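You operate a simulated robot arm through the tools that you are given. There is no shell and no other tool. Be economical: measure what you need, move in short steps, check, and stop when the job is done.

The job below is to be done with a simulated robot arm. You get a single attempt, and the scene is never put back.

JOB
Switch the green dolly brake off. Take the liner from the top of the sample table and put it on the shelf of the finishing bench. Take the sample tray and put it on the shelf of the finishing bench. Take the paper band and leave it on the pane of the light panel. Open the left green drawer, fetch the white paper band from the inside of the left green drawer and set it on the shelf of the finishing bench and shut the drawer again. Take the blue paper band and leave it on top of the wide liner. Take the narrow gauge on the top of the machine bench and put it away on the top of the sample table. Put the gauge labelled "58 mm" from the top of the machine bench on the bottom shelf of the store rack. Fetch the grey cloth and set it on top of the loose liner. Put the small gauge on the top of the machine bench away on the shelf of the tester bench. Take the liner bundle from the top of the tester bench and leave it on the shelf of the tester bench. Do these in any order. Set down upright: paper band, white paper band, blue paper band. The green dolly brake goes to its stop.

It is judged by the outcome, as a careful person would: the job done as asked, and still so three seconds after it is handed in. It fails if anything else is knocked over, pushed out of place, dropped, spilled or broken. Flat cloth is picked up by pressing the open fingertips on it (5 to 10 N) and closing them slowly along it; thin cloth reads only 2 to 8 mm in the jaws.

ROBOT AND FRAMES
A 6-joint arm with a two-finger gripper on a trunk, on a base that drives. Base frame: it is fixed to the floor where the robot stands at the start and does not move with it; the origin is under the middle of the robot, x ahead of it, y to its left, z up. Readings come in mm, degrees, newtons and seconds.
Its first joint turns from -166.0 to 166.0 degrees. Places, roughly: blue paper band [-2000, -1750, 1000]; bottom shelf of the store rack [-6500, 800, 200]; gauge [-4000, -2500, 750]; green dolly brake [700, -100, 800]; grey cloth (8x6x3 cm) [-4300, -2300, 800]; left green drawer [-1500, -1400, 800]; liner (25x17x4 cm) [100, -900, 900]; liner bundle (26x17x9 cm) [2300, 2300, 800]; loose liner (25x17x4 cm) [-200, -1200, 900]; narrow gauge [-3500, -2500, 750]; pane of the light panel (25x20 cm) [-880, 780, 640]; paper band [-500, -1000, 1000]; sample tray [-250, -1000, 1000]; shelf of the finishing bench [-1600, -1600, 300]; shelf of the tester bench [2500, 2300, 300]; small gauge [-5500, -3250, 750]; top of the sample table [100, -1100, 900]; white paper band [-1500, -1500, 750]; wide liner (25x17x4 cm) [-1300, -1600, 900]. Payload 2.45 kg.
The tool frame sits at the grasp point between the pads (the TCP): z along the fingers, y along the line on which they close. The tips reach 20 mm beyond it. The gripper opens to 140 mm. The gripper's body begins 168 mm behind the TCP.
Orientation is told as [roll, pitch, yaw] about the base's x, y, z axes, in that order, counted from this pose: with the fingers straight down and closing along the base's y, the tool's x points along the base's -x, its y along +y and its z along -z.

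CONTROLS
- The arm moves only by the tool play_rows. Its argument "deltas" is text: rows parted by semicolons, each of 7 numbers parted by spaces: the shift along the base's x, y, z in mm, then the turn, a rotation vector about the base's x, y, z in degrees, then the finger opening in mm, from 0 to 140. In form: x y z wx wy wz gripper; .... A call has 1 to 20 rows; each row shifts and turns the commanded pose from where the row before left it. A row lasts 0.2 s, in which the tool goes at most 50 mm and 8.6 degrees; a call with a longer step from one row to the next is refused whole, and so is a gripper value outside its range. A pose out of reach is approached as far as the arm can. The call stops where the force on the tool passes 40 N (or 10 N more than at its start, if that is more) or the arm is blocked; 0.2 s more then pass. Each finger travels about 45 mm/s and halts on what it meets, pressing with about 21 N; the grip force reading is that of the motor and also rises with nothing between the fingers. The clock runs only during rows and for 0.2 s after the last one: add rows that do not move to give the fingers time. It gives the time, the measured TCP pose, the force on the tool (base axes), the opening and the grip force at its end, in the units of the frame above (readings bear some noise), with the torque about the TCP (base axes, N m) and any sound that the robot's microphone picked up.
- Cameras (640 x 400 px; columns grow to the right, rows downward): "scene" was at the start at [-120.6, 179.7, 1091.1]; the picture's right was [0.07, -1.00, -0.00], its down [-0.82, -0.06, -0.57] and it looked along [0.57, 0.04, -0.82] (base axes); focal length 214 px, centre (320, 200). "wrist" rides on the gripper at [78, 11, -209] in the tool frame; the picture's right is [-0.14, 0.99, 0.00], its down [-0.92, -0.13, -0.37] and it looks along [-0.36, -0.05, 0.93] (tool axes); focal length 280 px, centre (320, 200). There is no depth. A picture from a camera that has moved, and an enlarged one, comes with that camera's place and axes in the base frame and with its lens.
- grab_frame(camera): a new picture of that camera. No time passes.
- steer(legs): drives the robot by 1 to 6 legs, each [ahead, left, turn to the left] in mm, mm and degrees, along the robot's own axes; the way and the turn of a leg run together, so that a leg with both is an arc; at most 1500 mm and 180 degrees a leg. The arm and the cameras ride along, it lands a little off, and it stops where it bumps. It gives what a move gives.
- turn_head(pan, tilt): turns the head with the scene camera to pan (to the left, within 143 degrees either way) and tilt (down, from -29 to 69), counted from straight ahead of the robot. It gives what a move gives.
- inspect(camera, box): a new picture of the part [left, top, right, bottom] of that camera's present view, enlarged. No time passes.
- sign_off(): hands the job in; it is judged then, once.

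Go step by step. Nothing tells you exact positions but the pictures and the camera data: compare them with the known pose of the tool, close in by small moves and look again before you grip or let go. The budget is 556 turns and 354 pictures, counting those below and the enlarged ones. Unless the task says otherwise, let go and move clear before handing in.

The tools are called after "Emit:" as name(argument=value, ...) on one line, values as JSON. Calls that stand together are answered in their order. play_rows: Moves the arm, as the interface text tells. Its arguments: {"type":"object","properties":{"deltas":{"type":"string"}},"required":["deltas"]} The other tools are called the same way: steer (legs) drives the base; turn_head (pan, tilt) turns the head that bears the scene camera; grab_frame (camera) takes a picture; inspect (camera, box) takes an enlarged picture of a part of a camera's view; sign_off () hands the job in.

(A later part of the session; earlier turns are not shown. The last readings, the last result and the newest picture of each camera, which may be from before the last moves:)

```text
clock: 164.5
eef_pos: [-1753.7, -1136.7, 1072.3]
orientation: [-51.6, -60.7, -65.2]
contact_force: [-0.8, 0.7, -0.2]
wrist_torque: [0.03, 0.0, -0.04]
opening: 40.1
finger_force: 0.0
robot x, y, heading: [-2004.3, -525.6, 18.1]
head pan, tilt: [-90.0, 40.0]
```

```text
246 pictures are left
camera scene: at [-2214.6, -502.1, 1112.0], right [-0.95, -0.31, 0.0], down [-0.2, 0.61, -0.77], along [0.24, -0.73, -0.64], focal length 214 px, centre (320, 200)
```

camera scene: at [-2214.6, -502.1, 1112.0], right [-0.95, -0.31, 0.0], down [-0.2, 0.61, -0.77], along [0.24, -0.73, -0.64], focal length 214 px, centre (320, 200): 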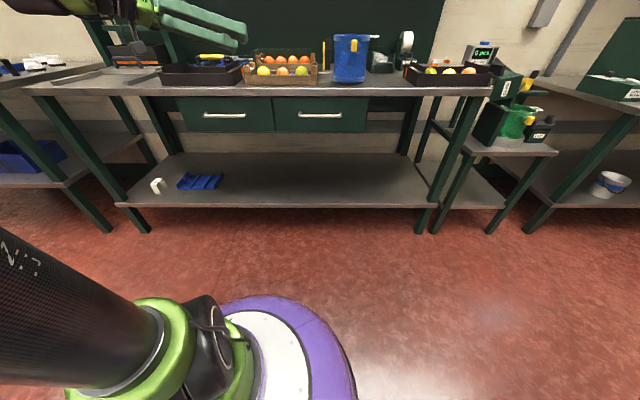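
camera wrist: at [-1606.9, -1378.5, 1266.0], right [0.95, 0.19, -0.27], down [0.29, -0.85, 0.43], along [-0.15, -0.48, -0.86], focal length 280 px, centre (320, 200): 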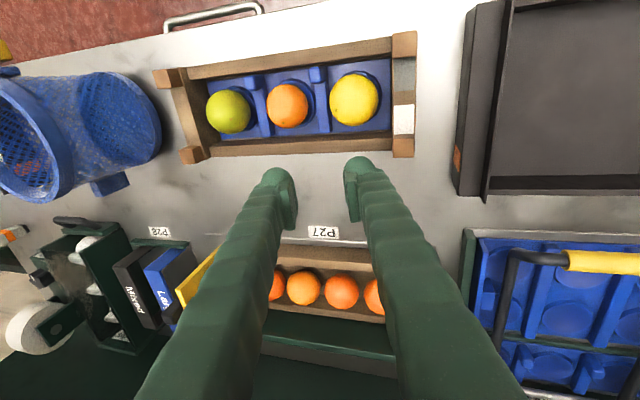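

Emit:
play_rows(deltas="0 0 0 0 0 8 40;0 0 0 0 0 8 40;0 0 0 0 0 8 40;0 0 0 0 0 8 40;0 0 0 0 0 8 40;0 0 0 0 0 8 40;0 0 0 -7.1 -2.3 0 40;0 0 0 -7.1 -2.3 0 40")

```text
clock: 166.3
eef_pos: [-1732.7, -1125.4, 1073.0]
orientation: [-83.1, -66.2, 11.1]
contact_force: [-0.4, 0.3, -0.9]
wrist_torque: [0.02, -0.01, 0.01]
opening: 39.9
finger_force: 0.1
out of reach, approached as far as the arm can: row 6
robot x, y, heading: [-2004.6, -530.2, 18.3]
head pan, tilt: [-90.0, 40.0]
```

Emit:
play_rows(deltas="-18 -6 0 2.43 -7.48 0 40;-18 -6 0 2.43 -7.48 0 40;-18 -6 0 2.43 -7.48 0 40;-18 -6 0 -2.7 -.9 0 40")

Emit:
play_rows(deltas="0 0 0 7.6 2.47 0 40;0 0 0 7.6 2.47 0 40;0 0 0 7.6 2.47 0 40;0 0 0 7.6 2.47 0 40;0 0 0 7.6 2.47 0 40;0 0 0 7.6 2.47 0 40;0 0 0 7.6 2.47 0 40;0 0 0 7.6 2.47 0 40;0 0 0 7.6 2.47 0 40")

```text
clock: 167.3
eef_pos: [-1785.3, -1143.8, 1074.0]
orientation: [-87.2, -81.4, 13.9]
contact_force: [-0.7, 0.7, 0.5]
wrist_torque: [-0.02, -0.02, -0.03]
opening: 40.0
finger_force: 0.0
out of reach, approached as far as the arm can: row 2, 3, 4
robot x, y, heading: [-2003.2, -526.6, 18.3]
head pan, tilt: [-90.0, 40.0]
```

```text
clock: 169.3
eef_pos: [-1686.4, -1093.8, 1073.7]
orientation: [-14.5, -18.4, -58.6]
contact_force: [0.8, 0.2, 0.1]
wrist_torque: [-0.05, -0.03, 0.04]
opening: 40.0
finger_force: 0.1
out of reach, approached as far as the arm can: row 1, 2, 3, 4, 5, 6, 7, 8, 9
robot x, y, heading: [-2003.9, -529.9, 18.1]
head pan, tilt: [-90.0, 40.0]
```

Emit:
play_rows(deltas="0 0 0 5.8 -.7 5 40;0 0 0 5.8 -.7 5 40;0 0 0 5.8 -.7 5 40;0 0 0 5.8 -.7 5 40")

Emit:
grab_frame(camera="scene")

```text
clock: 170.3
eef_pos: [-1686.5, -1094.8, 1074.2]
orientation: [-14.5, -18.6, -58.6]
contact_force: [-0.7, 0.7, -0.1]
wrist_torque: [0.04, 0.02, 0.0]
opening: 40.2
finger_force: 0.0
out of reach, approached as far as the arm can: row 1, 2, 3, 4
robot x, y, heading: [-2003.7, -523.8, 18.3]
head pan, tilt: [-90.0, 40.0]
```

```text
245 pictures are left
camera scene: at [-2214.6, -502.2, 1112.0], right [-0.95, -0.31, 0.0], down [-0.2, 0.61, -0.77], along [0.24, -0.73, -0.64], focal length 214 px, centre (320, 200)
```

scene: 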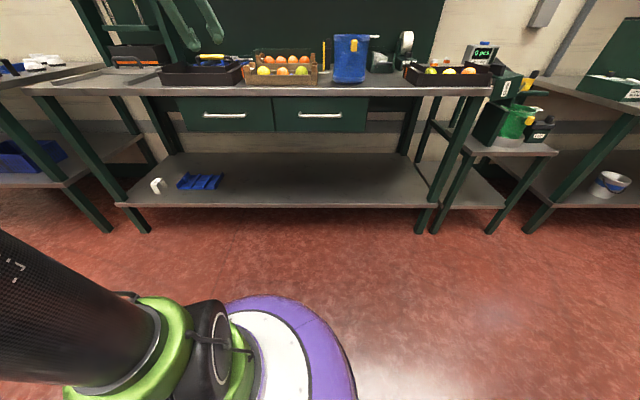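

Emit:
turn_head(pan=-62, tilt=0)

Emit:
grab_frame(camera="scene")

```text
clock: 171.3
eef_pos: [-1686.7, -1094.5, 1074.2]
orientation: [-14.6, -18.6, -58.6]
contact_force: [-0.5, -0.6, -1.1]
wrist_torque: [0.02, 0.01, 0.01]
opening: 40.0
finger_force: 0.0
robot x, y, heading: [-2006.2, -531.4, 18.1]
head pan, tilt: [-62.0, 0.0]
```

```text
244 pictures are left
camera scene: at [-2176.3, -483.6, 1175.6], right [-0.69, -0.72, 0.0], down [0.0, 0.0, -1.0], along [0.72, -0.69, 0.0], focal length 214 px, centre (320, 200)
```

scene: 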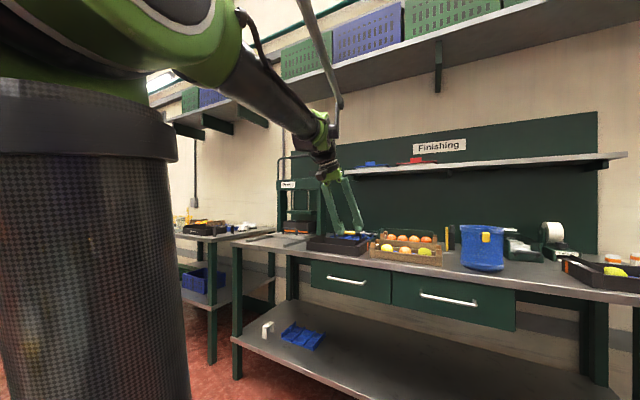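

Emit:
play_rows(deltas="0 0 -20 -2.5 7.7 0 40;0 0 -20 -2.5 7.7 0 40;0 0 -20 -2.5 7.7 0 40;5 -20 -15 -7.6 -2.47 0 40;5 -20 -10 -7.6 -2.47 0 40;5 -20 -10 -7.6 -2.47 0 40;5 -20 -10 -7.6 -2.47 0 40;5 -20 -10 -7.6 -2.47 0 40;5 -20 0 -7.6 -2.47 0 40;5 -20 0 -7.6 -2.47 0 40;5 -20 0 -7.6 -2.47 0 40")

```text
clock: 173.7
eef_pos: [-1647.6, -1255.3, 959.8]
orientation: [-88.2, -66.6, -16.0]
contact_force: [-0.8, 0.6, 0.3]
wrist_torque: [0.0, 0.01, 0.05]
opening: 39.9
finger_force: 0.0
robot x, y, heading: [-2004.8, -528.6, 18.2]
head pan, tilt: [-62.0, 0.0]
```

Emit:
play_rows(deltas="-27 -9 -5 0 0 8 40;-27 -9 -5 0 0 8 40;-27 -9 -5 0 0 8 40;-27 -9 -5 0 0 8 40;0 0 0 2.4 -7.4 0 40;0 0 0 2.4 -7.4 0 40;0 0 0 2.4 -7.4 0 40")

Emit:
grab_frame(camera="scene")

```text
clock: 175.3
eef_pos: [-1749.5, -1289.2, 945.8]
orientation: [-8.7, -89.1, -63.4]
contact_force: [-0.2, 0.0, 1.1]
wrist_torque: [-0.02, 0.01, 0.01]
opening: 39.7
finger_force: 0.0
out of reach, approached as far as the arm can: row 4
robot x, y, heading: [-2007.7, -527.5, 18.4]
head pan, tilt: [-62.0, 0.0]
```

```text
243 pictures are left
camera scene: at [-2176.3, -483.6, 1175.7], right [-0.69, -0.72, 0.0], down [0.0, 0.0, -1.0], along [0.72, -0.69, 0.0], focal length 214 px, centre (320, 200)
```

scene: 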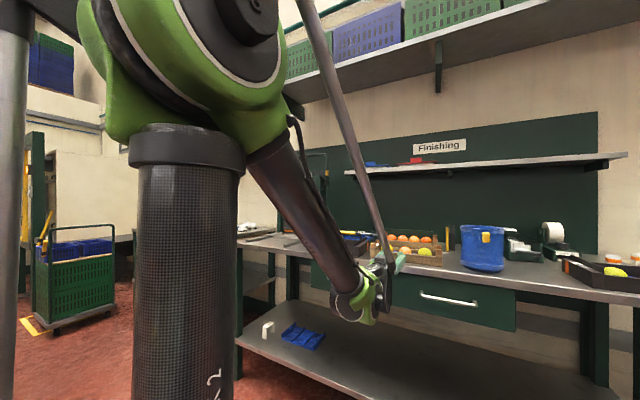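

Emit:
play_rows(deltas="-2 6 5 7.7 2.5 0 40;-2 6 5 7.7 2.5 0 40;-2 6 5 7.7 2.5 0 40;-2 6 5 7.7 2.5 0 40;-2 6 5 7.7 2.5 0 40;-2 6 5 7.7 2.5 0 40;-2 6 5 7.7 2.5 0 40;-2 6 5 7.7 2.5 0 40;-2 6 5 7.7 2.5 0 40;-2 6 5 7.7 2.5 0 40;-2 6 5 7.7 2.5 0 40")

Emit:
grab_frame(camera="scene")

```text
clock: 177.7
eef_pos: [-1765.7, -1224.2, 998.6]
orientation: [0.0, 0.0, -71.8]
contact_force: [0.2, -0.3, 0.6]
wrist_torque: [-0.08, -0.03, 0.04]
opening: 40.0
finger_force: 0.1
out of reach, approached as far as the arm can: row 1
robot x, y, heading: [-2003.7, -527.9, 18.2]
head pan, tilt: [-62.0, 0.0]
```

```text
242 pictures are left
camera scene: at [-2176.4, -483.4, 1175.7], right [-0.69, -0.72, 0.0], down [0.0, 0.0, -1.0], along [0.72, -0.69, 0.0], focal length 214 px, centre (320, 200)
```

scene: 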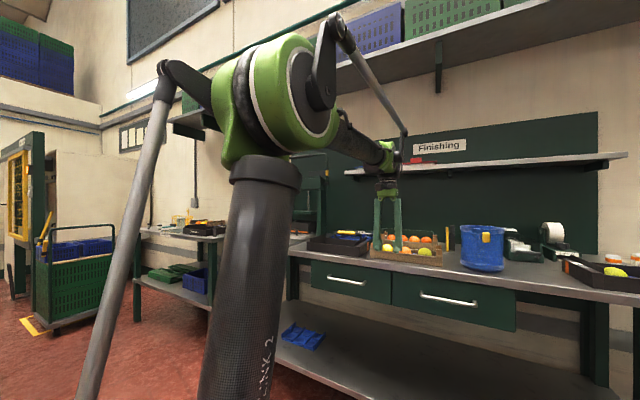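

Emit:
play_rows(deltas="0 0 30 -6.4 -2.1 0 40;0 0 30 -6.4 -2.1 0 40;0 0 30 -6.3 -2 0 40;0 0 25 0 0 0 40")

Emit:
steer(legs=[[-240, -100, 0], [0, -260, 0]])

Emit:
turn_head(pan=-90, tilt=30)

Emit:
grab_frame(camera="wrist")

Emit:
grab_frame(camera="scene")

```text
clock: 178.7
eef_pos: [-1765.1, -1224.4, 1114.2]
orientation: [-0.1, -20.2, -71.7]
contact_force: [-0.5, -0.5, 0.1]
wrist_torque: [0.01, -0.02, -0.03]
opening: 40.1
finger_force: 0.1
robot x, y, heading: [-2004.2, -524.8, 18.3]
head pan, tilt: [-62.0, 0.0]
```

```text
clock: 182.1
eef_pos: [-1877.7, -1640.8, 1114.3]
orientation: [-0.2, -20.2, -71.6]
contact_force: [0.5, -0.1, -0.9]
wrist_torque: [-0.03, 0.0, 0.04]
opening: 40.0
finger_force: 0.0
robot x, y, heading: [-2115.1, -945.0, 18.1]
head pan, tilt: [-62.0, 0.0]
```

```text
clock: 183.0
eef_pos: [-1877.1, -1641.0, 1113.9]
orientation: [0.0, -20.2, -71.7]
contact_force: [0.8, 1.0, -1.0]
wrist_torque: [0.0, -0.02, -0.03]
opening: 40.0
finger_force: 0.1
robot x, y, heading: [-2114.1, -943.8, 18.2]
head pan, tilt: [-90.0, 30.0]
```

```text
241 pictures are left
camera wrist: at [-1913.2, -1497.6, 1282.7], right [0.98, 0.19, 0.05], down [0.11, -0.74, 0.66], along [0.16, -0.65, -0.75], focal length 280 px, centre (320, 200)
```

wrist: 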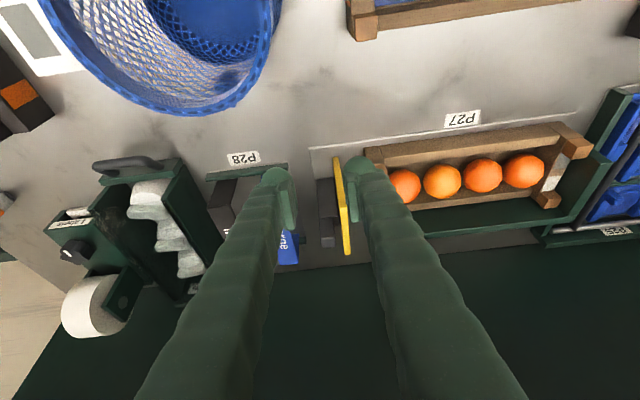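

```text
240 pictures are left
camera scene: at [-2324.8, -923.6, 1127.4], right [-0.95, -0.32, 0.0], down [-0.16, 0.47, -0.87], along [0.27, -0.82, -0.5], focal length 214 px, centre (320, 200)
```

scene: 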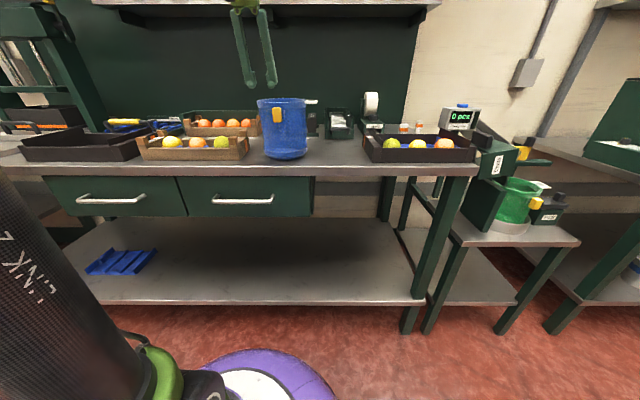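

Emit:
play_rows(deltas="-38 -12 0 0 0 0 60;-38 -12 0 0 0 0 80")

Emit:
grab_frame(camera="wrist")

Emit:
inspect(camera="wrist", box=[240, 120, 440, 280])

```text
clock: 183.6
eef_pos: [-1954.0, -1663.4, 1114.0]
orientation: [-0.1, -20.1, -71.7]
contact_force: [1.2, 0.3, -0.4]
wrist_torque: [-0.02, -0.01, -0.02]
opening: 79.9
finger_force: 0.0
robot x, y, heading: [-2117.7, -942.3, 18.3]
head pan, tilt: [-90.0, 30.0]
```

```text
239 pictures are left
camera wrist: at [-1989.6, -1520.6, 1282.6], right [0.98, 0.19, 0.05], down [0.11, -0.74, 0.66], along [0.16, -0.65, -0.75], focal length 280 px, centre (320, 200)
```

wrist: 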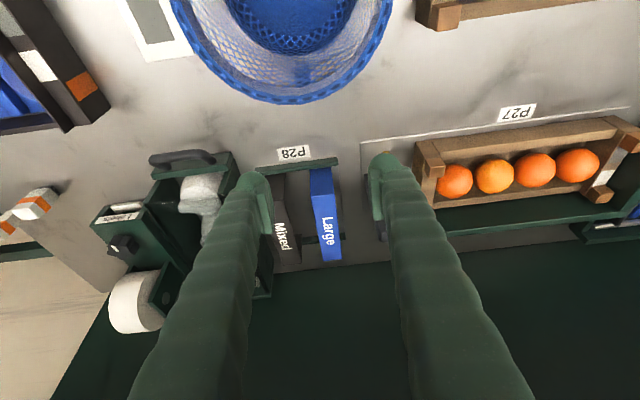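

```text
2.50 times, centred on (340, 200) of wrist
camera zoom: at [-1989.6, -1520.6, 1282.6], right [0.98, 0.19, 0.05], down [0.11, -0.74, 0.66], along [0.16, -0.65, -0.75], focal length 701 px, centre (270, 200)
```

zoom: 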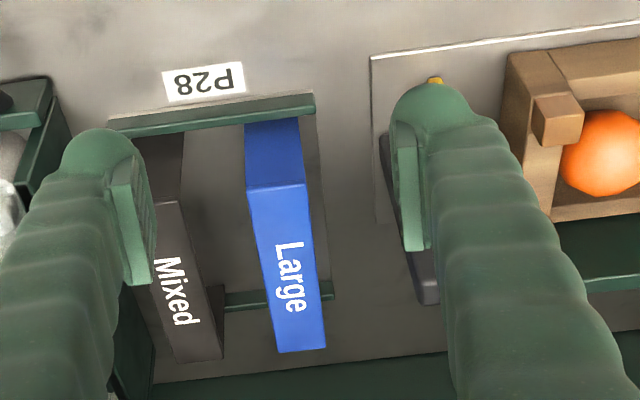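

Emit:
steer(legs=[[0, -80, 0]])

Emit:
play_rows(deltas="7 -24 -20 0 0 0 52;7 -24 -25 0 0 0 52;6 -20 -25 0 0 0 52")

Emit:
inspect(camera="wrist", box=[220, 100, 420, 260])

```text
clock: 184.7
eef_pos: [-1929.0, -1740.0, 1114.1]
orientation: [-0.1, -20.2, -71.7]
contact_force: [0.7, -0.3, -0.8]
wrist_torque: [0.0, 0.03, 0.01]
opening: 79.9
finger_force: 0.1
robot x, y, heading: [-2089.7, -1020.5, 18.5]
head pan, tilt: [-90.0, 30.0]
```

```text
clock: 185.5
eef_pos: [-1909.1, -1809.7, 1043.5]
orientation: [-0.1, -20.1, -71.7]
contact_force: [1.0, 0.5, 0.4]
wrist_torque: [-0.06, -0.04, 0.01]
opening: 52.0
finger_force: 0.0
robot x, y, heading: [-2092.5, -1020.2, 18.4]
head pan, tilt: [-90.0, 30.0]
```

```text
2.50 times, centred on (320, 180) of wrist
camera zoom: at [-1944.4, -1665.3, 1212.7], right [0.98, 0.19, 0.05], down [0.11, -0.74, 0.66], along [0.16, -0.65, -0.75], focal length 701 px, centre (320, 250)
```

zoom: 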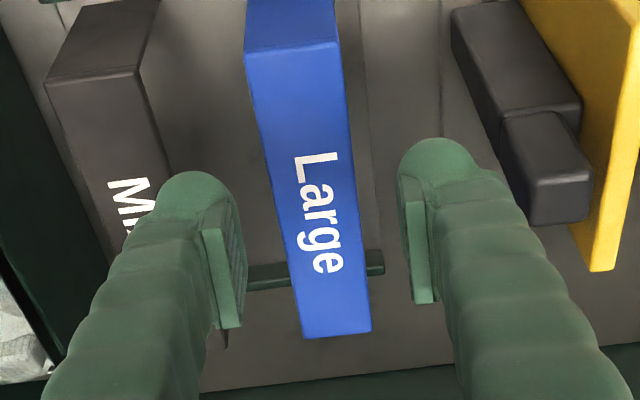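

Emit:
play_rows(deltas="2 -6 -20 0 0 0 54;2 -6 -20 0 0 0 54;1 -4 -20 0 0 0 54;0 0 -12 0 0 0 54")

Emit:
inspect(camera="wrist", box=[220, 100, 420, 260])

```text
clock: 186.5
eef_pos: [-1903.2, -1825.0, 971.7]
orientation: [-0.1, -20.2, -71.8]
contact_force: [-0.8, -0.1, 0.1]
wrist_torque: [-0.02, -0.01, 0.01]
opening: 54.3
finger_force: 0.2
robot x, y, heading: [-2089.3, -1020.9, 18.6]
head pan, tilt: [-90.0, 30.0]
```

```text
2.50 times, centred on (320, 180) of wrist
camera zoom: at [-1939.5, -1681.5, 1140.8], right [0.98, 0.19, 0.05], down [0.11, -0.74, 0.66], along [0.16, -0.65, -0.75], focal length 701 px, centre (320, 250)
```

zoom: 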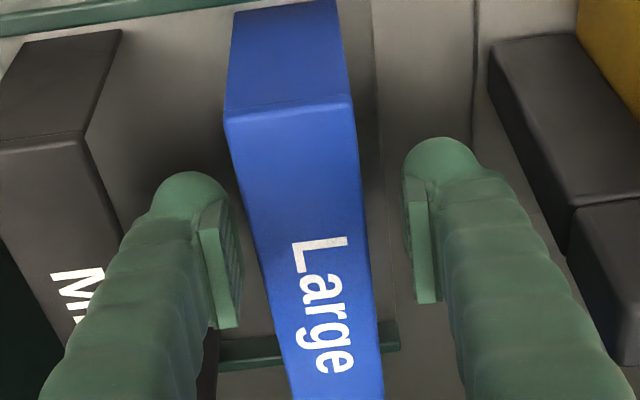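

Emit:
play_rows(deltas="-5 -2 0 0 0 0 54;0 0 -8 0 0 0 54;0 0 -6 0 0 0 54;0 0 0 0 0 0 40;0 0 0 0 0 0 25;0 0 0 0 0 0 15;0 0 0 0 0 0 15")

Emit:
inspect(camera="wrist", box=[220, 100, 420, 260])

```text
clock: 188.1
eef_pos: [-1908.9, -1826.2, 958.4]
orientation: [-0.1, -20.2, -71.8]
contact_force: [0.2, -0.3, 1.4]
wrist_torque: [0.0, -0.01, 0.01]
opening: 32.9
finger_force: 20.7
robot x, y, heading: [-2087.4, -1022.4, 18.3]
head pan, tilt: [-90.0, 30.0]
```

```text
2.50 times, centred on (320, 180) of wrist
camera zoom: at [-1944.5, -1683.2, 1126.7], right [0.98, 0.19, 0.05], down [0.11, -0.74, 0.66], along [0.16, -0.65, -0.75], focal length 701 px, centre (320, 250)
```

zoom: 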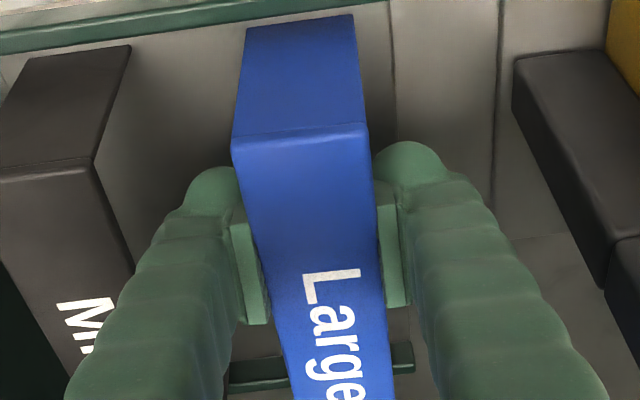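

Emit:
play_rows(deltas="0 0 15 0 0 0 15;0 0 30 0 0 0 15;-5 15 40 0 0 0 15;-10 30 40 0 0 0 15;-10 30 30 0 0 0 15")

Emit:
grab_frame(camera="wrist")

```text
refused: row 4 steps farther than a row can; nothing moved
```

```text
234 pictures are left
camera wrist: at [-1944.5, -1683.2, 1126.7], right [0.98, 0.19, 0.05], down [0.11, -0.74, 0.66], along [0.16, -0.65, -0.75], focal length 280 px, centre (320, 200)
```

wrist: 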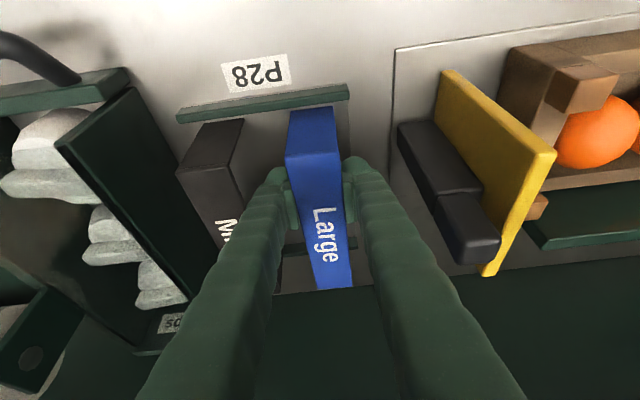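

Emit:
play_rows(deltas="0 0 15 0 0 0 15;0 0 30 0 0 0 15;-3 10 40 0 0 0 15;-9 28 35 0 0 0 15;-9 28 30 0 0 0 15")

Emit:
grab_frame(camera="wrist")

```text
clock: 189.3
eef_pos: [-1930.3, -1761.4, 1107.5]
orientation: [-0.1, -20.1, -71.7]
contact_force: [0.0, -0.5, 0.0]
wrist_torque: [0.06, 0.05, -0.01]
opening: 32.6
finger_force: 21.2
robot x, y, heading: [-2086.6, -1023.4, 18.0]
head pan, tilt: [-90.0, 30.0]
```

```text
233 pictures are left
camera wrist: at [-1965.8, -1617.8, 1276.4], right [0.98, 0.19, 0.05], down [0.11, -0.74, 0.66], along [0.16, -0.65, -0.75], focal length 280 px, centre (320, 200)
```

wrist: 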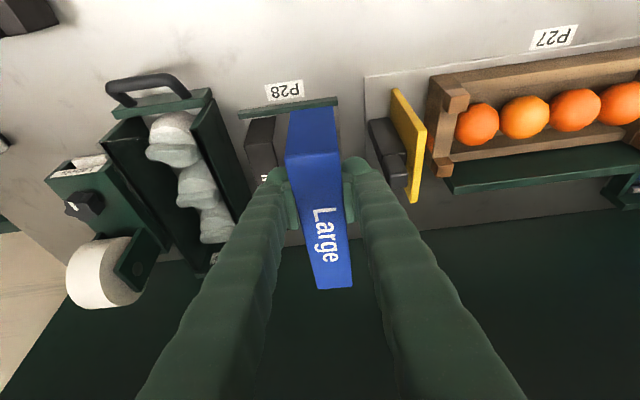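

Emit:
play_rows(deltas="-3 10 30 0 0 0 15;-3 10 30 0 0 0 15")

Emit:
steer(legs=[[0, 300, 0]])

Emit:
grab_frame(camera="scene")

```text
clock: 189.9
eef_pos: [-1937.0, -1739.2, 1168.1]
orientation: [-0.1, -20.2, -71.7]
contact_force: [0.9, 0.6, -0.6]
wrist_torque: [0.03, 0.03, 0.0]
opening: 32.6
finger_force: 21.2
robot x, y, heading: [-2090.2, -1018.7, 18.2]
head pan, tilt: [-90.0, 30.0]
```

```text
clock: 191.9
eef_pos: [-2031.0, -1456.6, 1167.3]
orientation: [-0.1, -20.2, -71.9]
contact_force: [0.4, -0.3, -0.6]
wrist_torque: [-0.01, -0.02, 0.0]
opening: 32.6
finger_force: 21.4
robot x, y, heading: [-2182.8, -739.1, 18.3]
head pan, tilt: [-90.0, 30.0]
```

```text
232 pictures are left
camera scene: at [-2393.1, -716.5, 1127.3], right [-0.95, -0.31, 0.0], down [-0.16, 0.47, -0.87], along [0.27, -0.82, -0.5], focal length 214 px, centre (320, 200)
```

scene: 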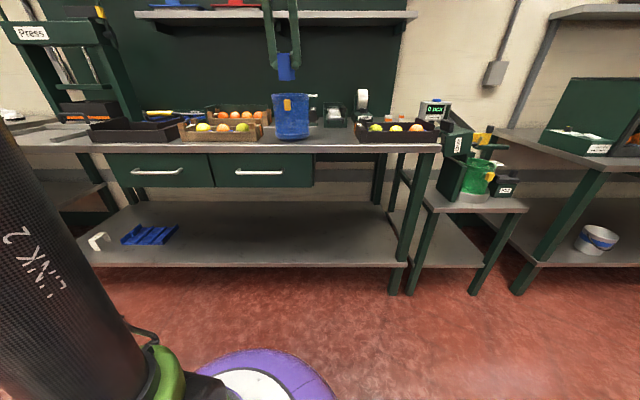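

Emit:
steer(legs=[[640, 0, 0], [0, -130, 0]])

Emit:
grab_frame(camera="scene")

Emit:
grab_frame(camera="wrist")

```text
clock: 196.4
eef_pos: [-1380.4, -1380.8, 1167.8]
orientation: [-0.1, -20.3, -72.0]
contact_force: [-0.7, -0.2, -0.4]
wrist_torque: [-0.04, 0.01, 0.0]
opening: 32.5
finger_force: 21.2
robot x, y, heading: [-1532.4, -662.2, 18.3]
head pan, tilt: [-90.0, 30.0]
```

```text
231 pictures are left
camera scene: at [-1740.8, -639.0, 1127.3], right [-0.95, -0.31, 0.0], down [-0.16, 0.48, -0.87], along [0.27, -0.82, -0.5], focal length 214 px, centre (320, 200)
```

scene: 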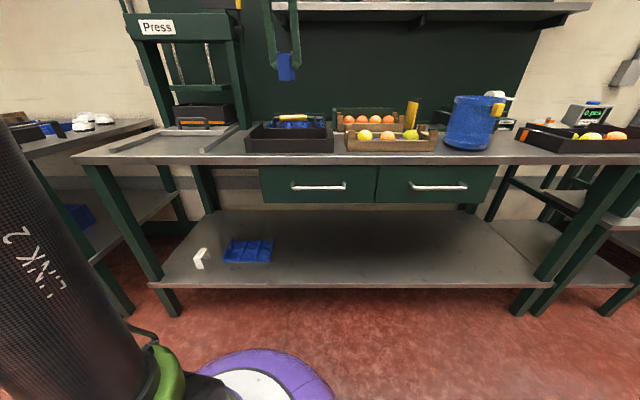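

```text
230 pictures are left
camera wrist: at [-1416.1, -1238.0, 1336.2], right [0.98, 0.18, 0.05], down [0.11, -0.74, 0.66], along [0.16, -0.65, -0.75], focal length 280 px, centre (320, 200)
```

wrist: 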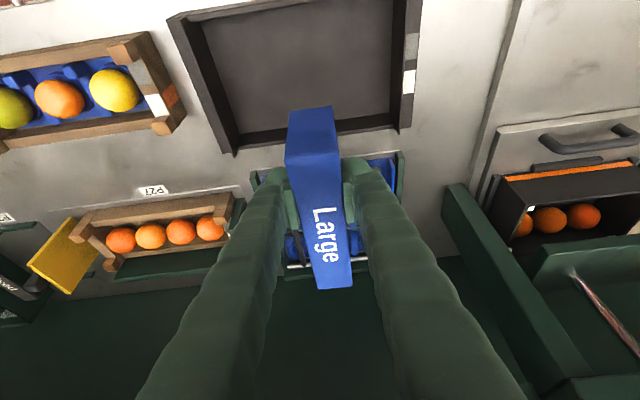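

Emit:
play_rows(deltas="-45 -15 0 0 0 0 15;-45 -15 0 0 0 0 15;-45 -15 0 0 0 0 15;10 -30 0 0 0 0 15;10 -30 0 0 0 0 15;10 -30 0 0 0 0 15")

Emit:
grab_frame(camera="wrist")

Emit:
inspect(camera="wrist", box=[350, 60, 590, 260])

```text
clock: 197.8
eef_pos: [-1485.2, -1515.6, 1168.8]
orientation: [-0.2, -20.2, -72.1]
contact_force: [-0.6, 1.1, 0.3]
wrist_torque: [-0.01, -0.02, -0.04]
opening: 32.7
finger_force: 21.0
robot x, y, heading: [-1527.4, -658.9, 18.0]
head pan, tilt: [-90.0, 30.0]
```

```text
229 pictures are left
camera wrist: at [-1520.8, -1372.3, 1337.2], right [0.98, 0.18, 0.05], down [0.11, -0.74, 0.66], along [0.16, -0.65, -0.75], focal length 280 px, centre (320, 200)
```

wrist: 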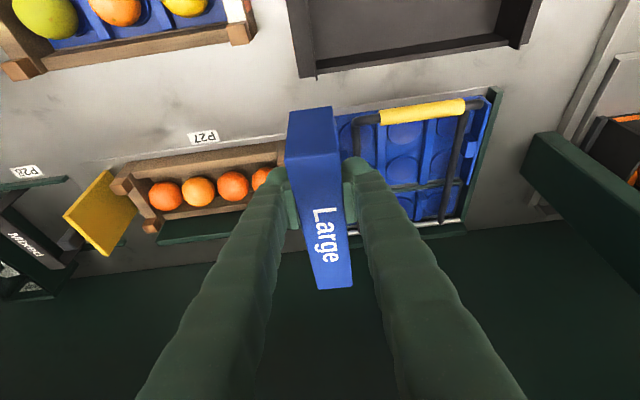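

```text
2.00 times, centred on (470, 160) of wrist
camera zoom: at [-1520.8, -1372.3, 1337.2], right [0.98, 0.18, 0.05], down [0.11, -0.74, 0.66], along [0.16, -0.65, -0.75], focal length 561 px, centre (20, 280)
```

zoom: 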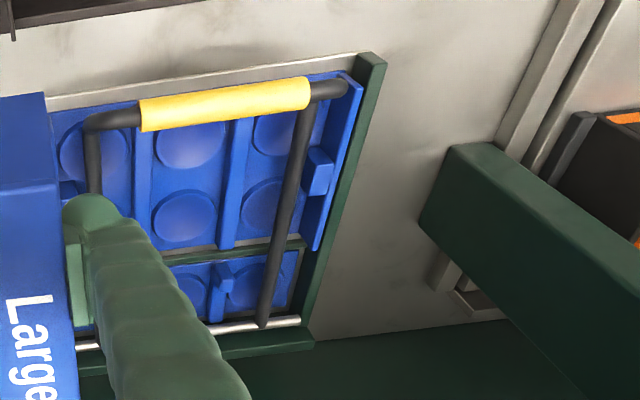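

Emit:
steer(legs=[[0, -105, 0]])

Emit:
play_rows(deltas="35 11 -10 0 0 0 15;35 11 -10 0 0 0 15;34 11 -20 0 0 0 15")

Emit:
grab_frame(camera="wrist")

Emit:
inspect(camera="scene", box=[180, 40, 360, 160])

```text
clock: 198.9
eef_pos: [-1455.2, -1616.5, 1167.1]
orientation: [-0.2, -20.2, -72.0]
contact_force: [0.7, -1.3, 0.0]
wrist_torque: [-0.03, -0.01, -0.01]
opening: 32.8
finger_force: 21.0
robot x, y, heading: [-1503.7, -762.0, 18.1]
head pan, tilt: [-90.0, 30.0]
```

```text
clock: 199.8
eef_pos: [-1350.4, -1583.5, 1128.3]
orientation: [-0.1, -20.2, -72.1]
contact_force: [-0.6, -0.1, 0.2]
wrist_torque: [0.01, -0.08, 0.02]
opening: 32.6
finger_force: 21.1
robot x, y, heading: [-1501.2, -761.4, 17.9]
head pan, tilt: [-90.0, 30.0]
```

```text
227 pictures are left
camera wrist: at [-1385.2, -1439.7, 1296.8], right [0.98, 0.18, 0.05], down [0.11, -0.74, 0.66], along [0.15, -0.65, -0.75], focal length 280 px, centre (320, 200)
```

wrist: 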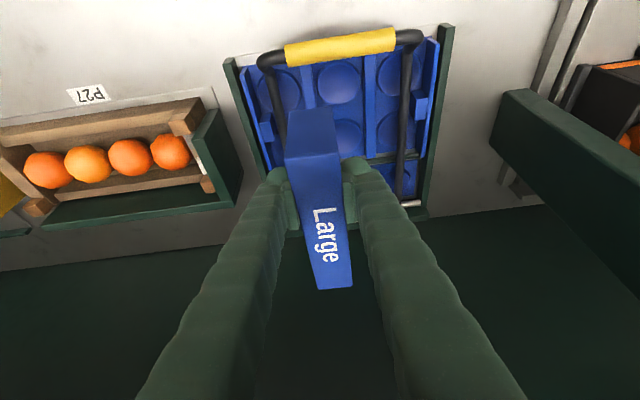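

```text
3.33 times, centred on (270, 100) of scene
camera zoom: at [-1708.1, -739.7, 1127.3], right [-0.95, -0.31, 0.0], down [-0.15, 0.48, -0.87], along [0.27, -0.82, -0.5], focal length 715 px, centre (487, 533)
```

zoom: 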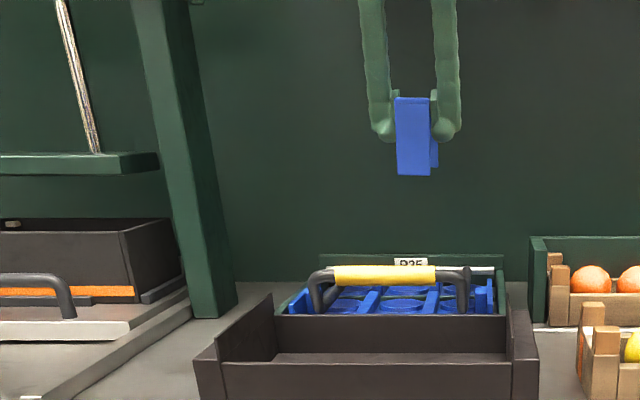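

Emit:
play_rows(deltas="13 7 -15 0 0 0 15;14 7 -20 0 0 0 15;0 0 -25 0 0 0 15")

Emit:
grab_frame(camera="wrist")

Emit:
inspect(camera="scene", box=[200, 60, 340, 160])

```text
clock: 200.6
eef_pos: [-1322.4, -1570.2, 1067.8]
orientation: [-0.1, -20.2, -72.2]
contact_force: [0.4, 0.2, -0.3]
wrist_torque: [0.03, 0.01, 0.04]
opening: 32.8
finger_force: 21.3
robot x, y, heading: [-1501.8, -758.9, 18.2]
head pan, tilt: [-90.0, 30.0]
```

```text
225 pictures are left
camera wrist: at [-1357.4, -1425.9, 1237.4], right [0.98, 0.18, 0.05], down [0.11, -0.74, 0.66], along [0.15, -0.65, -0.75], focal length 280 px, centre (320, 200)
```

wrist: 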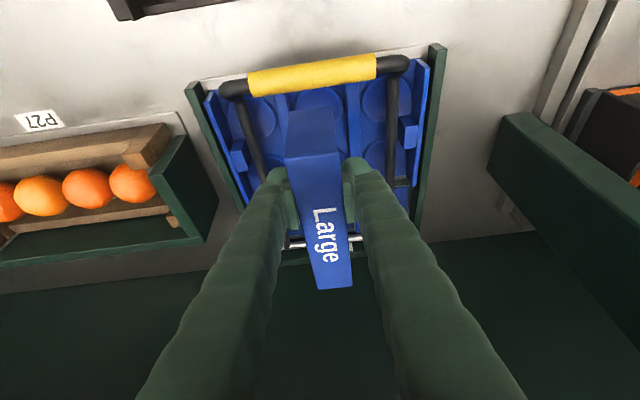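

```text
4.00 times, centred on (270, 110) of scene
camera zoom: at [-1707.9, -739.6, 1127.3], right [-0.95, -0.31, 0.0], down [-0.15, 0.48, -0.87], along [0.27, -0.82, -0.5], focal length 858 px, centre (520, 560)
```

zoom: 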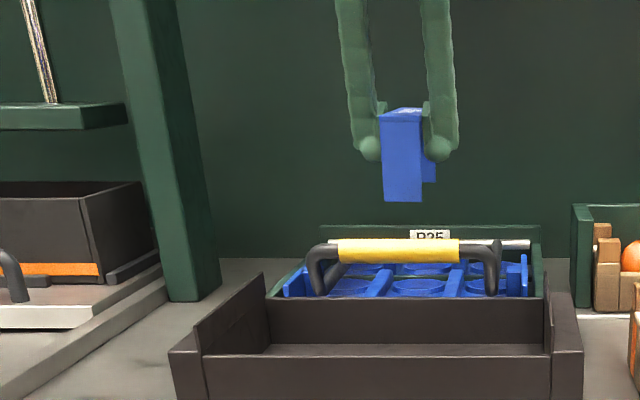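

Emit:
play_rows(deltas="2.5 -7.6 -15 0 0 0 15;0 0 -15 0 0 0 15")

Emit:
inspect(camera="wrist", box=[200, 40, 440, 220])

Emit:
inspect(camera="scene", box=[220, 80, 320, 150])

```text
clock: 201.2
eef_pos: [-1319.9, -1576.5, 1038.8]
orientation: [-0.2, -20.2, -72.0]
contact_force: [-0.1, 0.2, -0.2]
wrist_torque: [0.01, -0.04, -0.01]
opening: 32.6
finger_force: 20.9
robot x, y, heading: [-1501.0, -758.8, 18.0]
head pan, tilt: [-90.0, 30.0]
```

```text
2.22 times, centred on (320, 130) of wrist
camera zoom: at [-1355.4, -1433.9, 1207.5], right [0.98, 0.18, 0.05], down [0.11, -0.74, 0.66], along [0.15, -0.65, -0.75], focal length 623 px, centre (320, 356)
```

zoom: 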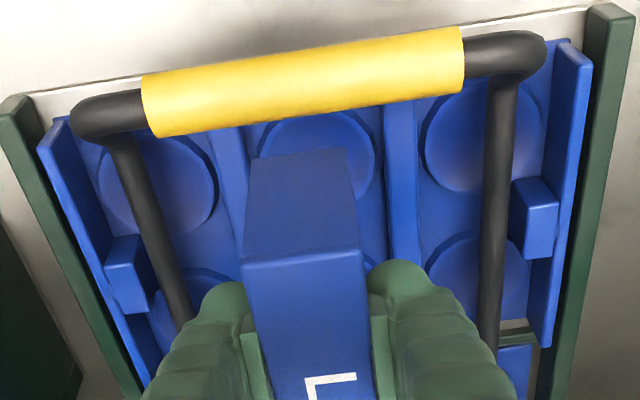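

```text
5.71 times, centred on (270, 115) of scene
camera zoom: at [-1707.9, -739.6, 1127.3], right [-0.95, -0.31, 0.0], down [-0.15, 0.48, -0.87], along [0.27, -0.82, -0.5], focal length 1226 px, centre (606, 686)
```

zoom: 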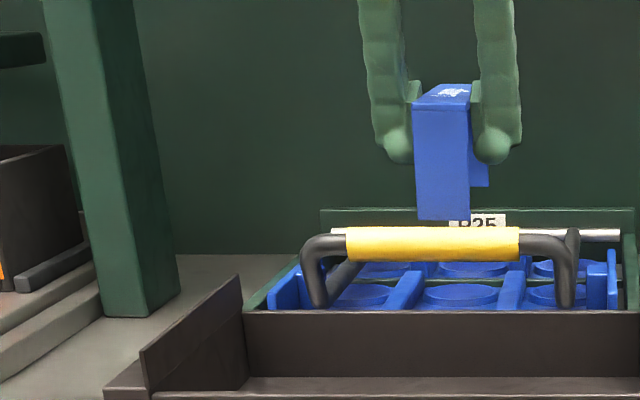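

Emit:
play_rows(deltas="-1.5 4.8 -15 0 0 0 15;0 0 -15 0 0 0 15;0 0 -8 0 0 0 15")

Emit:
inspect(camera="wrist", box=[200, 40, 440, 220])

Emit:
inspect(camera="scene", box=[220, 80, 320, 150])

```text
clock: 201.9
eef_pos: [-1322.4, -1573.2, 999.6]
orientation: [0.0, -20.2, -72.0]
contact_force: [0.3, 1.3, 0.5]
wrist_torque: [0.0, -0.01, 0.01]
opening: 32.7
finger_force: 21.3
robot x, y, heading: [-1500.9, -765.2, 17.8]
head pan, tilt: [-90.0, 30.0]
```

```text
2.22 times, centred on (320, 130) of wrist
camera zoom: at [-1356.9, -1429.4, 1169.2], right [0.98, 0.18, 0.05], down [0.11, -0.74, 0.66], along [0.15, -0.65, -0.75], focal length 623 px, centre (320, 356)
```

zoom: 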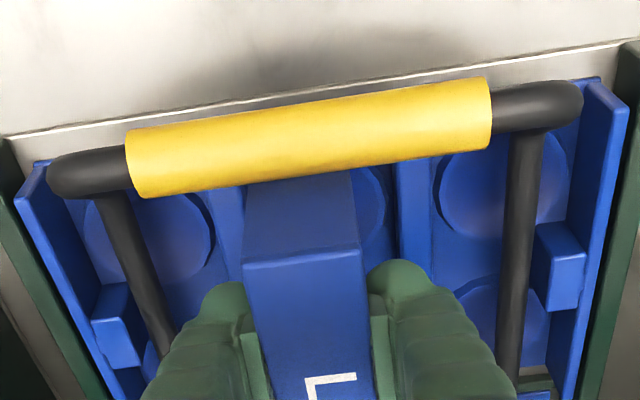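

```text
5.71 times, centred on (270, 115) of scene
camera zoom: at [-1707.9, -739.6, 1127.3], right [-0.95, -0.31, 0.0], down [-0.15, 0.48, -0.87], along [0.27, -0.82, -0.5], focal length 1226 px, centre (606, 686)
```

zoom: 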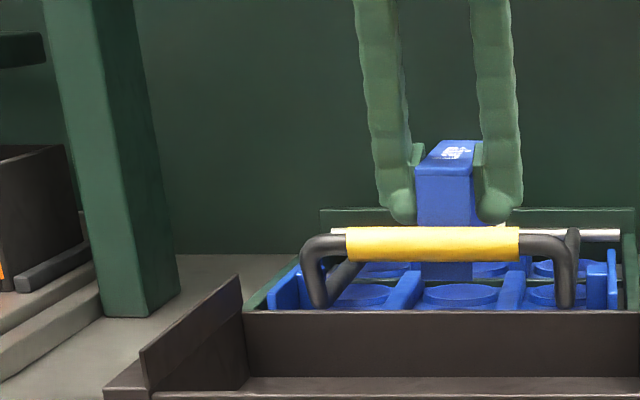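

Emit:
play_rows(deltas="0 0 -5 0 0 0 15;0 0 -4 0 0 0 15;0 0 -4 0 0 0 15;0 0 -4 0 0 0 15;0 0 -4 0 0 0 15")

```text
clock: 203.2
eef_pos: [-1321.2, -1571.5, 978.9]
orientation: [-0.1, -20.2, -72.1]
contact_force: [0.6, -0.5, -0.2]
wrist_torque: [0.02, -0.02, 0.0]
opening: 32.7
finger_force: 21.2
robot x, y, heading: [-1496.5, -762.0, 18.2]
head pan, tilt: [-90.0, 30.0]
```

Emit:
play_rows(deltas="0 0 -3 0 0 0 15;0 0 -3 0 0 0 15;0 0 -3 0 0 0 15;0 0 -3 0 0 0 15")

Emit:
inspect(camera="wrist", box=[200, 40, 440, 220])

```text
clock: 204.2
eef_pos: [-1321.4, -1572.8, 967.2]
orientation: [-0.1, -20.2, -72.1]
contact_force: [-0.1, 0.8, -0.1]
wrist_torque: [0.01, -0.02, -0.01]
opening: 32.5
finger_force: 21.0
robot x, y, heading: [-1499.5, -758.4, 18.0]
head pan, tilt: [-90.0, 30.0]
```

```text
2.22 times, centred on (320, 130) of wrist
camera zoom: at [-1356.3, -1429.4, 1135.8], right [0.98, 0.18, 0.05], down [0.11, -0.74, 0.66], along [0.15, -0.65, -0.75], focal length 623 px, centre (320, 356)
```

zoom: 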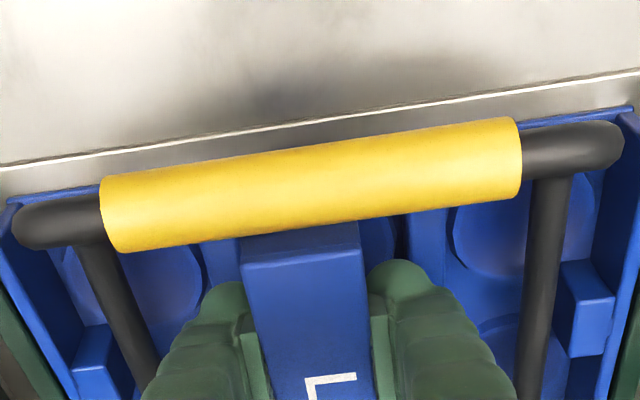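

Emit:
play_rows(deltas="0 0 -2 0 0 0 15;0 0 -2 0 0 0 15;0 0 -2 0 0 0 15")

```text
clock: 204.9
eef_pos: [-1321.8, -1573.4, 960.7]
orientation: [-0.1, -20.2, -72.2]
contact_force: [-0.7, 0.9, 3.5]
wrist_torque: [-0.37, -0.06, 0.02]
opening: 32.6
finger_force: 21.3
robot x, y, heading: [-1498.0, -759.3, 18.0]
head pan, tilt: [-90.0, 30.0]
```

Emit:
play_rows(deltas="0 0 -1 0 0 0 15;0 0 -1 0 0 0 15")

Emit:
inspect(camera="scene", box=[220, 80, 320, 150])

Emit:
grab_frame(camera="wrist")

```text
clock: 205.6
eef_pos: [-1321.4, -1573.0, 959.0]
orientation: [-0.1, -20.2, -72.2]
contact_force: [-0.3, 3.5, 7.0]
wrist_torque: [-0.57, -0.17, 0.06]
opening: 32.8
finger_force: 21.2
robot x, y, heading: [-1496.2, -761.4, 17.9]
head pan, tilt: [-90.0, 30.0]
```

```text
5.71 times, centred on (270, 115) of scene
camera zoom: at [-1708.0, -739.2, 1127.3], right [-0.95, -0.31, 0.0], down [-0.15, 0.48, -0.87], along [0.27, -0.82, -0.5], focal length 1226 px, centre (606, 686)
```

zoom: 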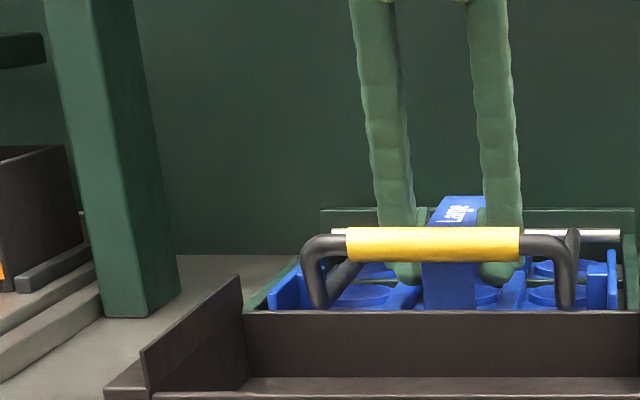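

```text
217 pictures are left
camera wrist: at [-1356.9, -1428.8, 1128.0], right [0.98, 0.18, 0.05], down [0.11, -0.74, 0.66], along [0.15, -0.65, -0.75], focal length 280 px, centre (320, 200)
```

wrist: 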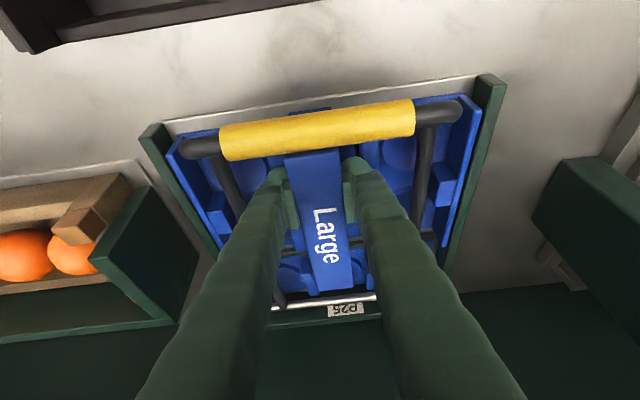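

Emit:
play_rows(deltas="0 0 6 0 0 0 15;-2.8 8.5 0 0 0 0 15;0 0 -4 0 0 0 15;0 0 -2 0 0 0 15")

Emit:
play_rows(deltas="0 0 -1.5 0 0 0 15;0 0 -1.5 0 0 0 15")

```text
clock: 206.6
eef_pos: [-1324.2, -1563.9, 960.0]
orientation: [-0.1, -20.1, -72.2]
contact_force: [4.9, -14.4, 10.1]
wrist_torque: [0.08, 0.03, 0.01]
opening: 32.8
finger_force: 20.9
robot x, y, heading: [-1501.9, -757.4, 17.9]
head pan, tilt: [-90.0, 30.0]
```

```text
clock: 207.2
eef_pos: [-1325.0, -1563.6, 957.7]
orientation: [-0.2, -20.3, -72.1]
contact_force: [3.9, -8.1, 12.2]
wrist_torque: [-0.24, -0.09, 0.0]
opening: 32.7
finger_force: 20.6
robot x, y, heading: [-1497.2, -762.2, 18.2]
head pan, tilt: [-90.0, 30.0]
```

Emit:
play_rows(deltas="0 0 3 0 0 0 15;1.5 -4.8 0 0 0 0 15;0 0 -2 0 0 0 15;0 0 -1.5 0 0 0 15")

Emit:
inspect(camera="wrist", box=[180, 60, 480, 320])

Emit:
inspect(camera="scene", box=[220, 80, 320, 150])

```text
clock: 208.2
eef_pos: [-1323.7, -1567.9, 956.8]
orientation: [-0.2, -20.2, -72.0]
contact_force: [-0.4, 0.1, 5.8]
wrist_torque: [-0.6, -0.16, -0.06]
opening: 32.8
finger_force: 20.5
robot x, y, heading: [-1500.3, -762.4, 18.0]
head pan, tilt: [-90.0, 30.0]
```

```text
1.54 times, centred on (330, 190) of wrist
camera zoom: at [-1358.6, -1425.2, 1124.6], right [0.98, 0.18, 0.05], down [0.11, -0.74, 0.66], along [0.15, -0.65, -0.75], focal length 431 px, centre (305, 215)
```

zoom: 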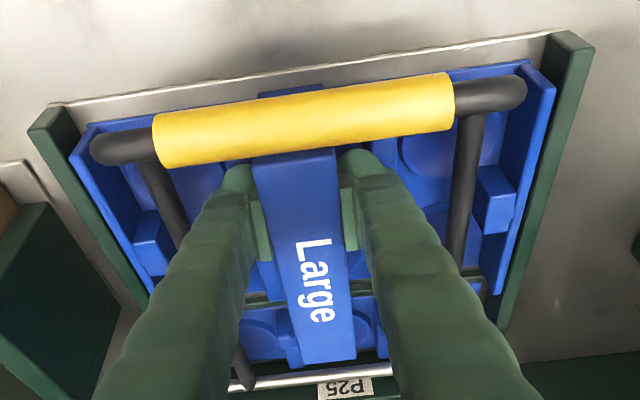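

```text
5.71 times, centred on (270, 115) of scene
camera zoom: at [-1708.0, -739.3, 1127.3], right [-0.95, -0.31, 0.0], down [-0.15, 0.48, -0.87], along [0.27, -0.82, -0.5], focal length 1226 px, centre (606, 686)
```

zoom: 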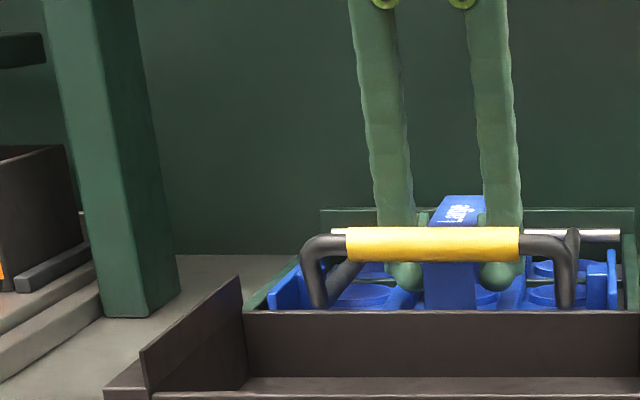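

Emit:
play_rows(deltas="0 0 6 0 0 0 15;3.1 -9.5 0 0 0 0 15;0 0 -3 0 0 0 15;0 0 -2 0 0 0 15")

Emit:
play_rows(deltas="0 0 -1.5 0 0 0 15;0 0 -1.5 0 0 0 15")

```text
clock: 209.2
eef_pos: [-1319.7, -1578.9, 957.9]
orientation: [-0.2, -20.2, -72.2]
contact_force: [2.1, -3.9, 18.0]
wrist_torque: [0.53, 0.19, 0.03]
opening: 32.6
finger_force: 20.2
robot x, y, heading: [-1497.2, -764.6, 17.9]
head pan, tilt: [-90.0, 30.0]
```

```text
clock: 209.8
eef_pos: [-1320.2, -1578.2, 954.1]
orientation: [-0.2, -20.1, -72.0]
contact_force: [1.7, -5.0, 19.6]
wrist_torque: [0.25, 0.12, 0.02]
opening: 32.8
finger_force: 20.9
robot x, y, heading: [-1497.7, -760.2, 18.1]
head pan, tilt: [-90.0, 30.0]
```

Emit:
play_rows(deltas="0 0 2 0 0 0 15;0 0 0 0 0 0 36;0 0 0 0 0 0 42;0 0 0 0 0 0 48;0 0 0 0 0 0 52;0 0 15 0 0 0 52;0 0 25 0 0 0 52;0 0 35 0 0 0 52;0 0 40 0 0 0 52")

Emit:
grab_frame(camera="wrist")

Emit:
inspect(camera="scene", box=[220, 80, 320, 150])

```text
clock: 211.8
eef_pos: [-1319.5, -1578.1, 1070.0]
orientation: [-0.1, -20.1, -72.0]
contact_force: [-1.0, 0.6, 1.2]
wrist_torque: [0.02, 0.0, 0.01]
opening: 52.1
finger_force: 0.0
robot x, y, heading: [-1500.6, -763.7, 18.1]
head pan, tilt: [-90.0, 30.0]
```

```text
214 pictures are left
camera wrist: at [-1354.9, -1434.7, 1239.4], right [0.98, 0.18, 0.05], down [0.11, -0.74, 0.66], along [0.15, -0.65, -0.75], focal length 280 px, centre (320, 200)
```

wrist: 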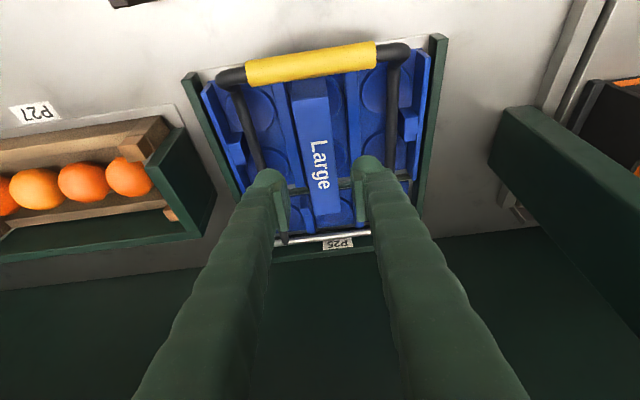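

```text
5.71 times, centred on (270, 115) of scene
camera zoom: at [-1707.9, -739.7, 1127.3], right [-0.95, -0.31, 0.0], down [-0.15, 0.48, -0.87], along [0.27, -0.82, -0.5], focal length 1226 px, centre (606, 686)
```

zoom: 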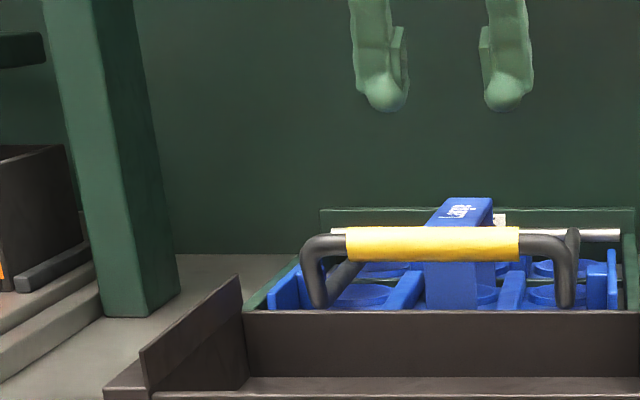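

Emit:
inspect(camera="wrist", box=[180, 30, 460, 260])

```text
1.74 times, centred on (320, 145) of wrist
camera zoom: at [-1354.9, -1434.7, 1239.4], right [0.98, 0.18, 0.05], down [0.11, -0.74, 0.66], along [0.15, -0.65, -0.75], focal length 488 px, centre (320, 296)
```

zoom: 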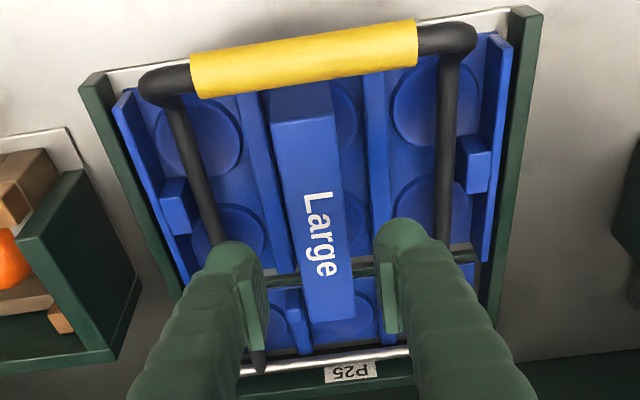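

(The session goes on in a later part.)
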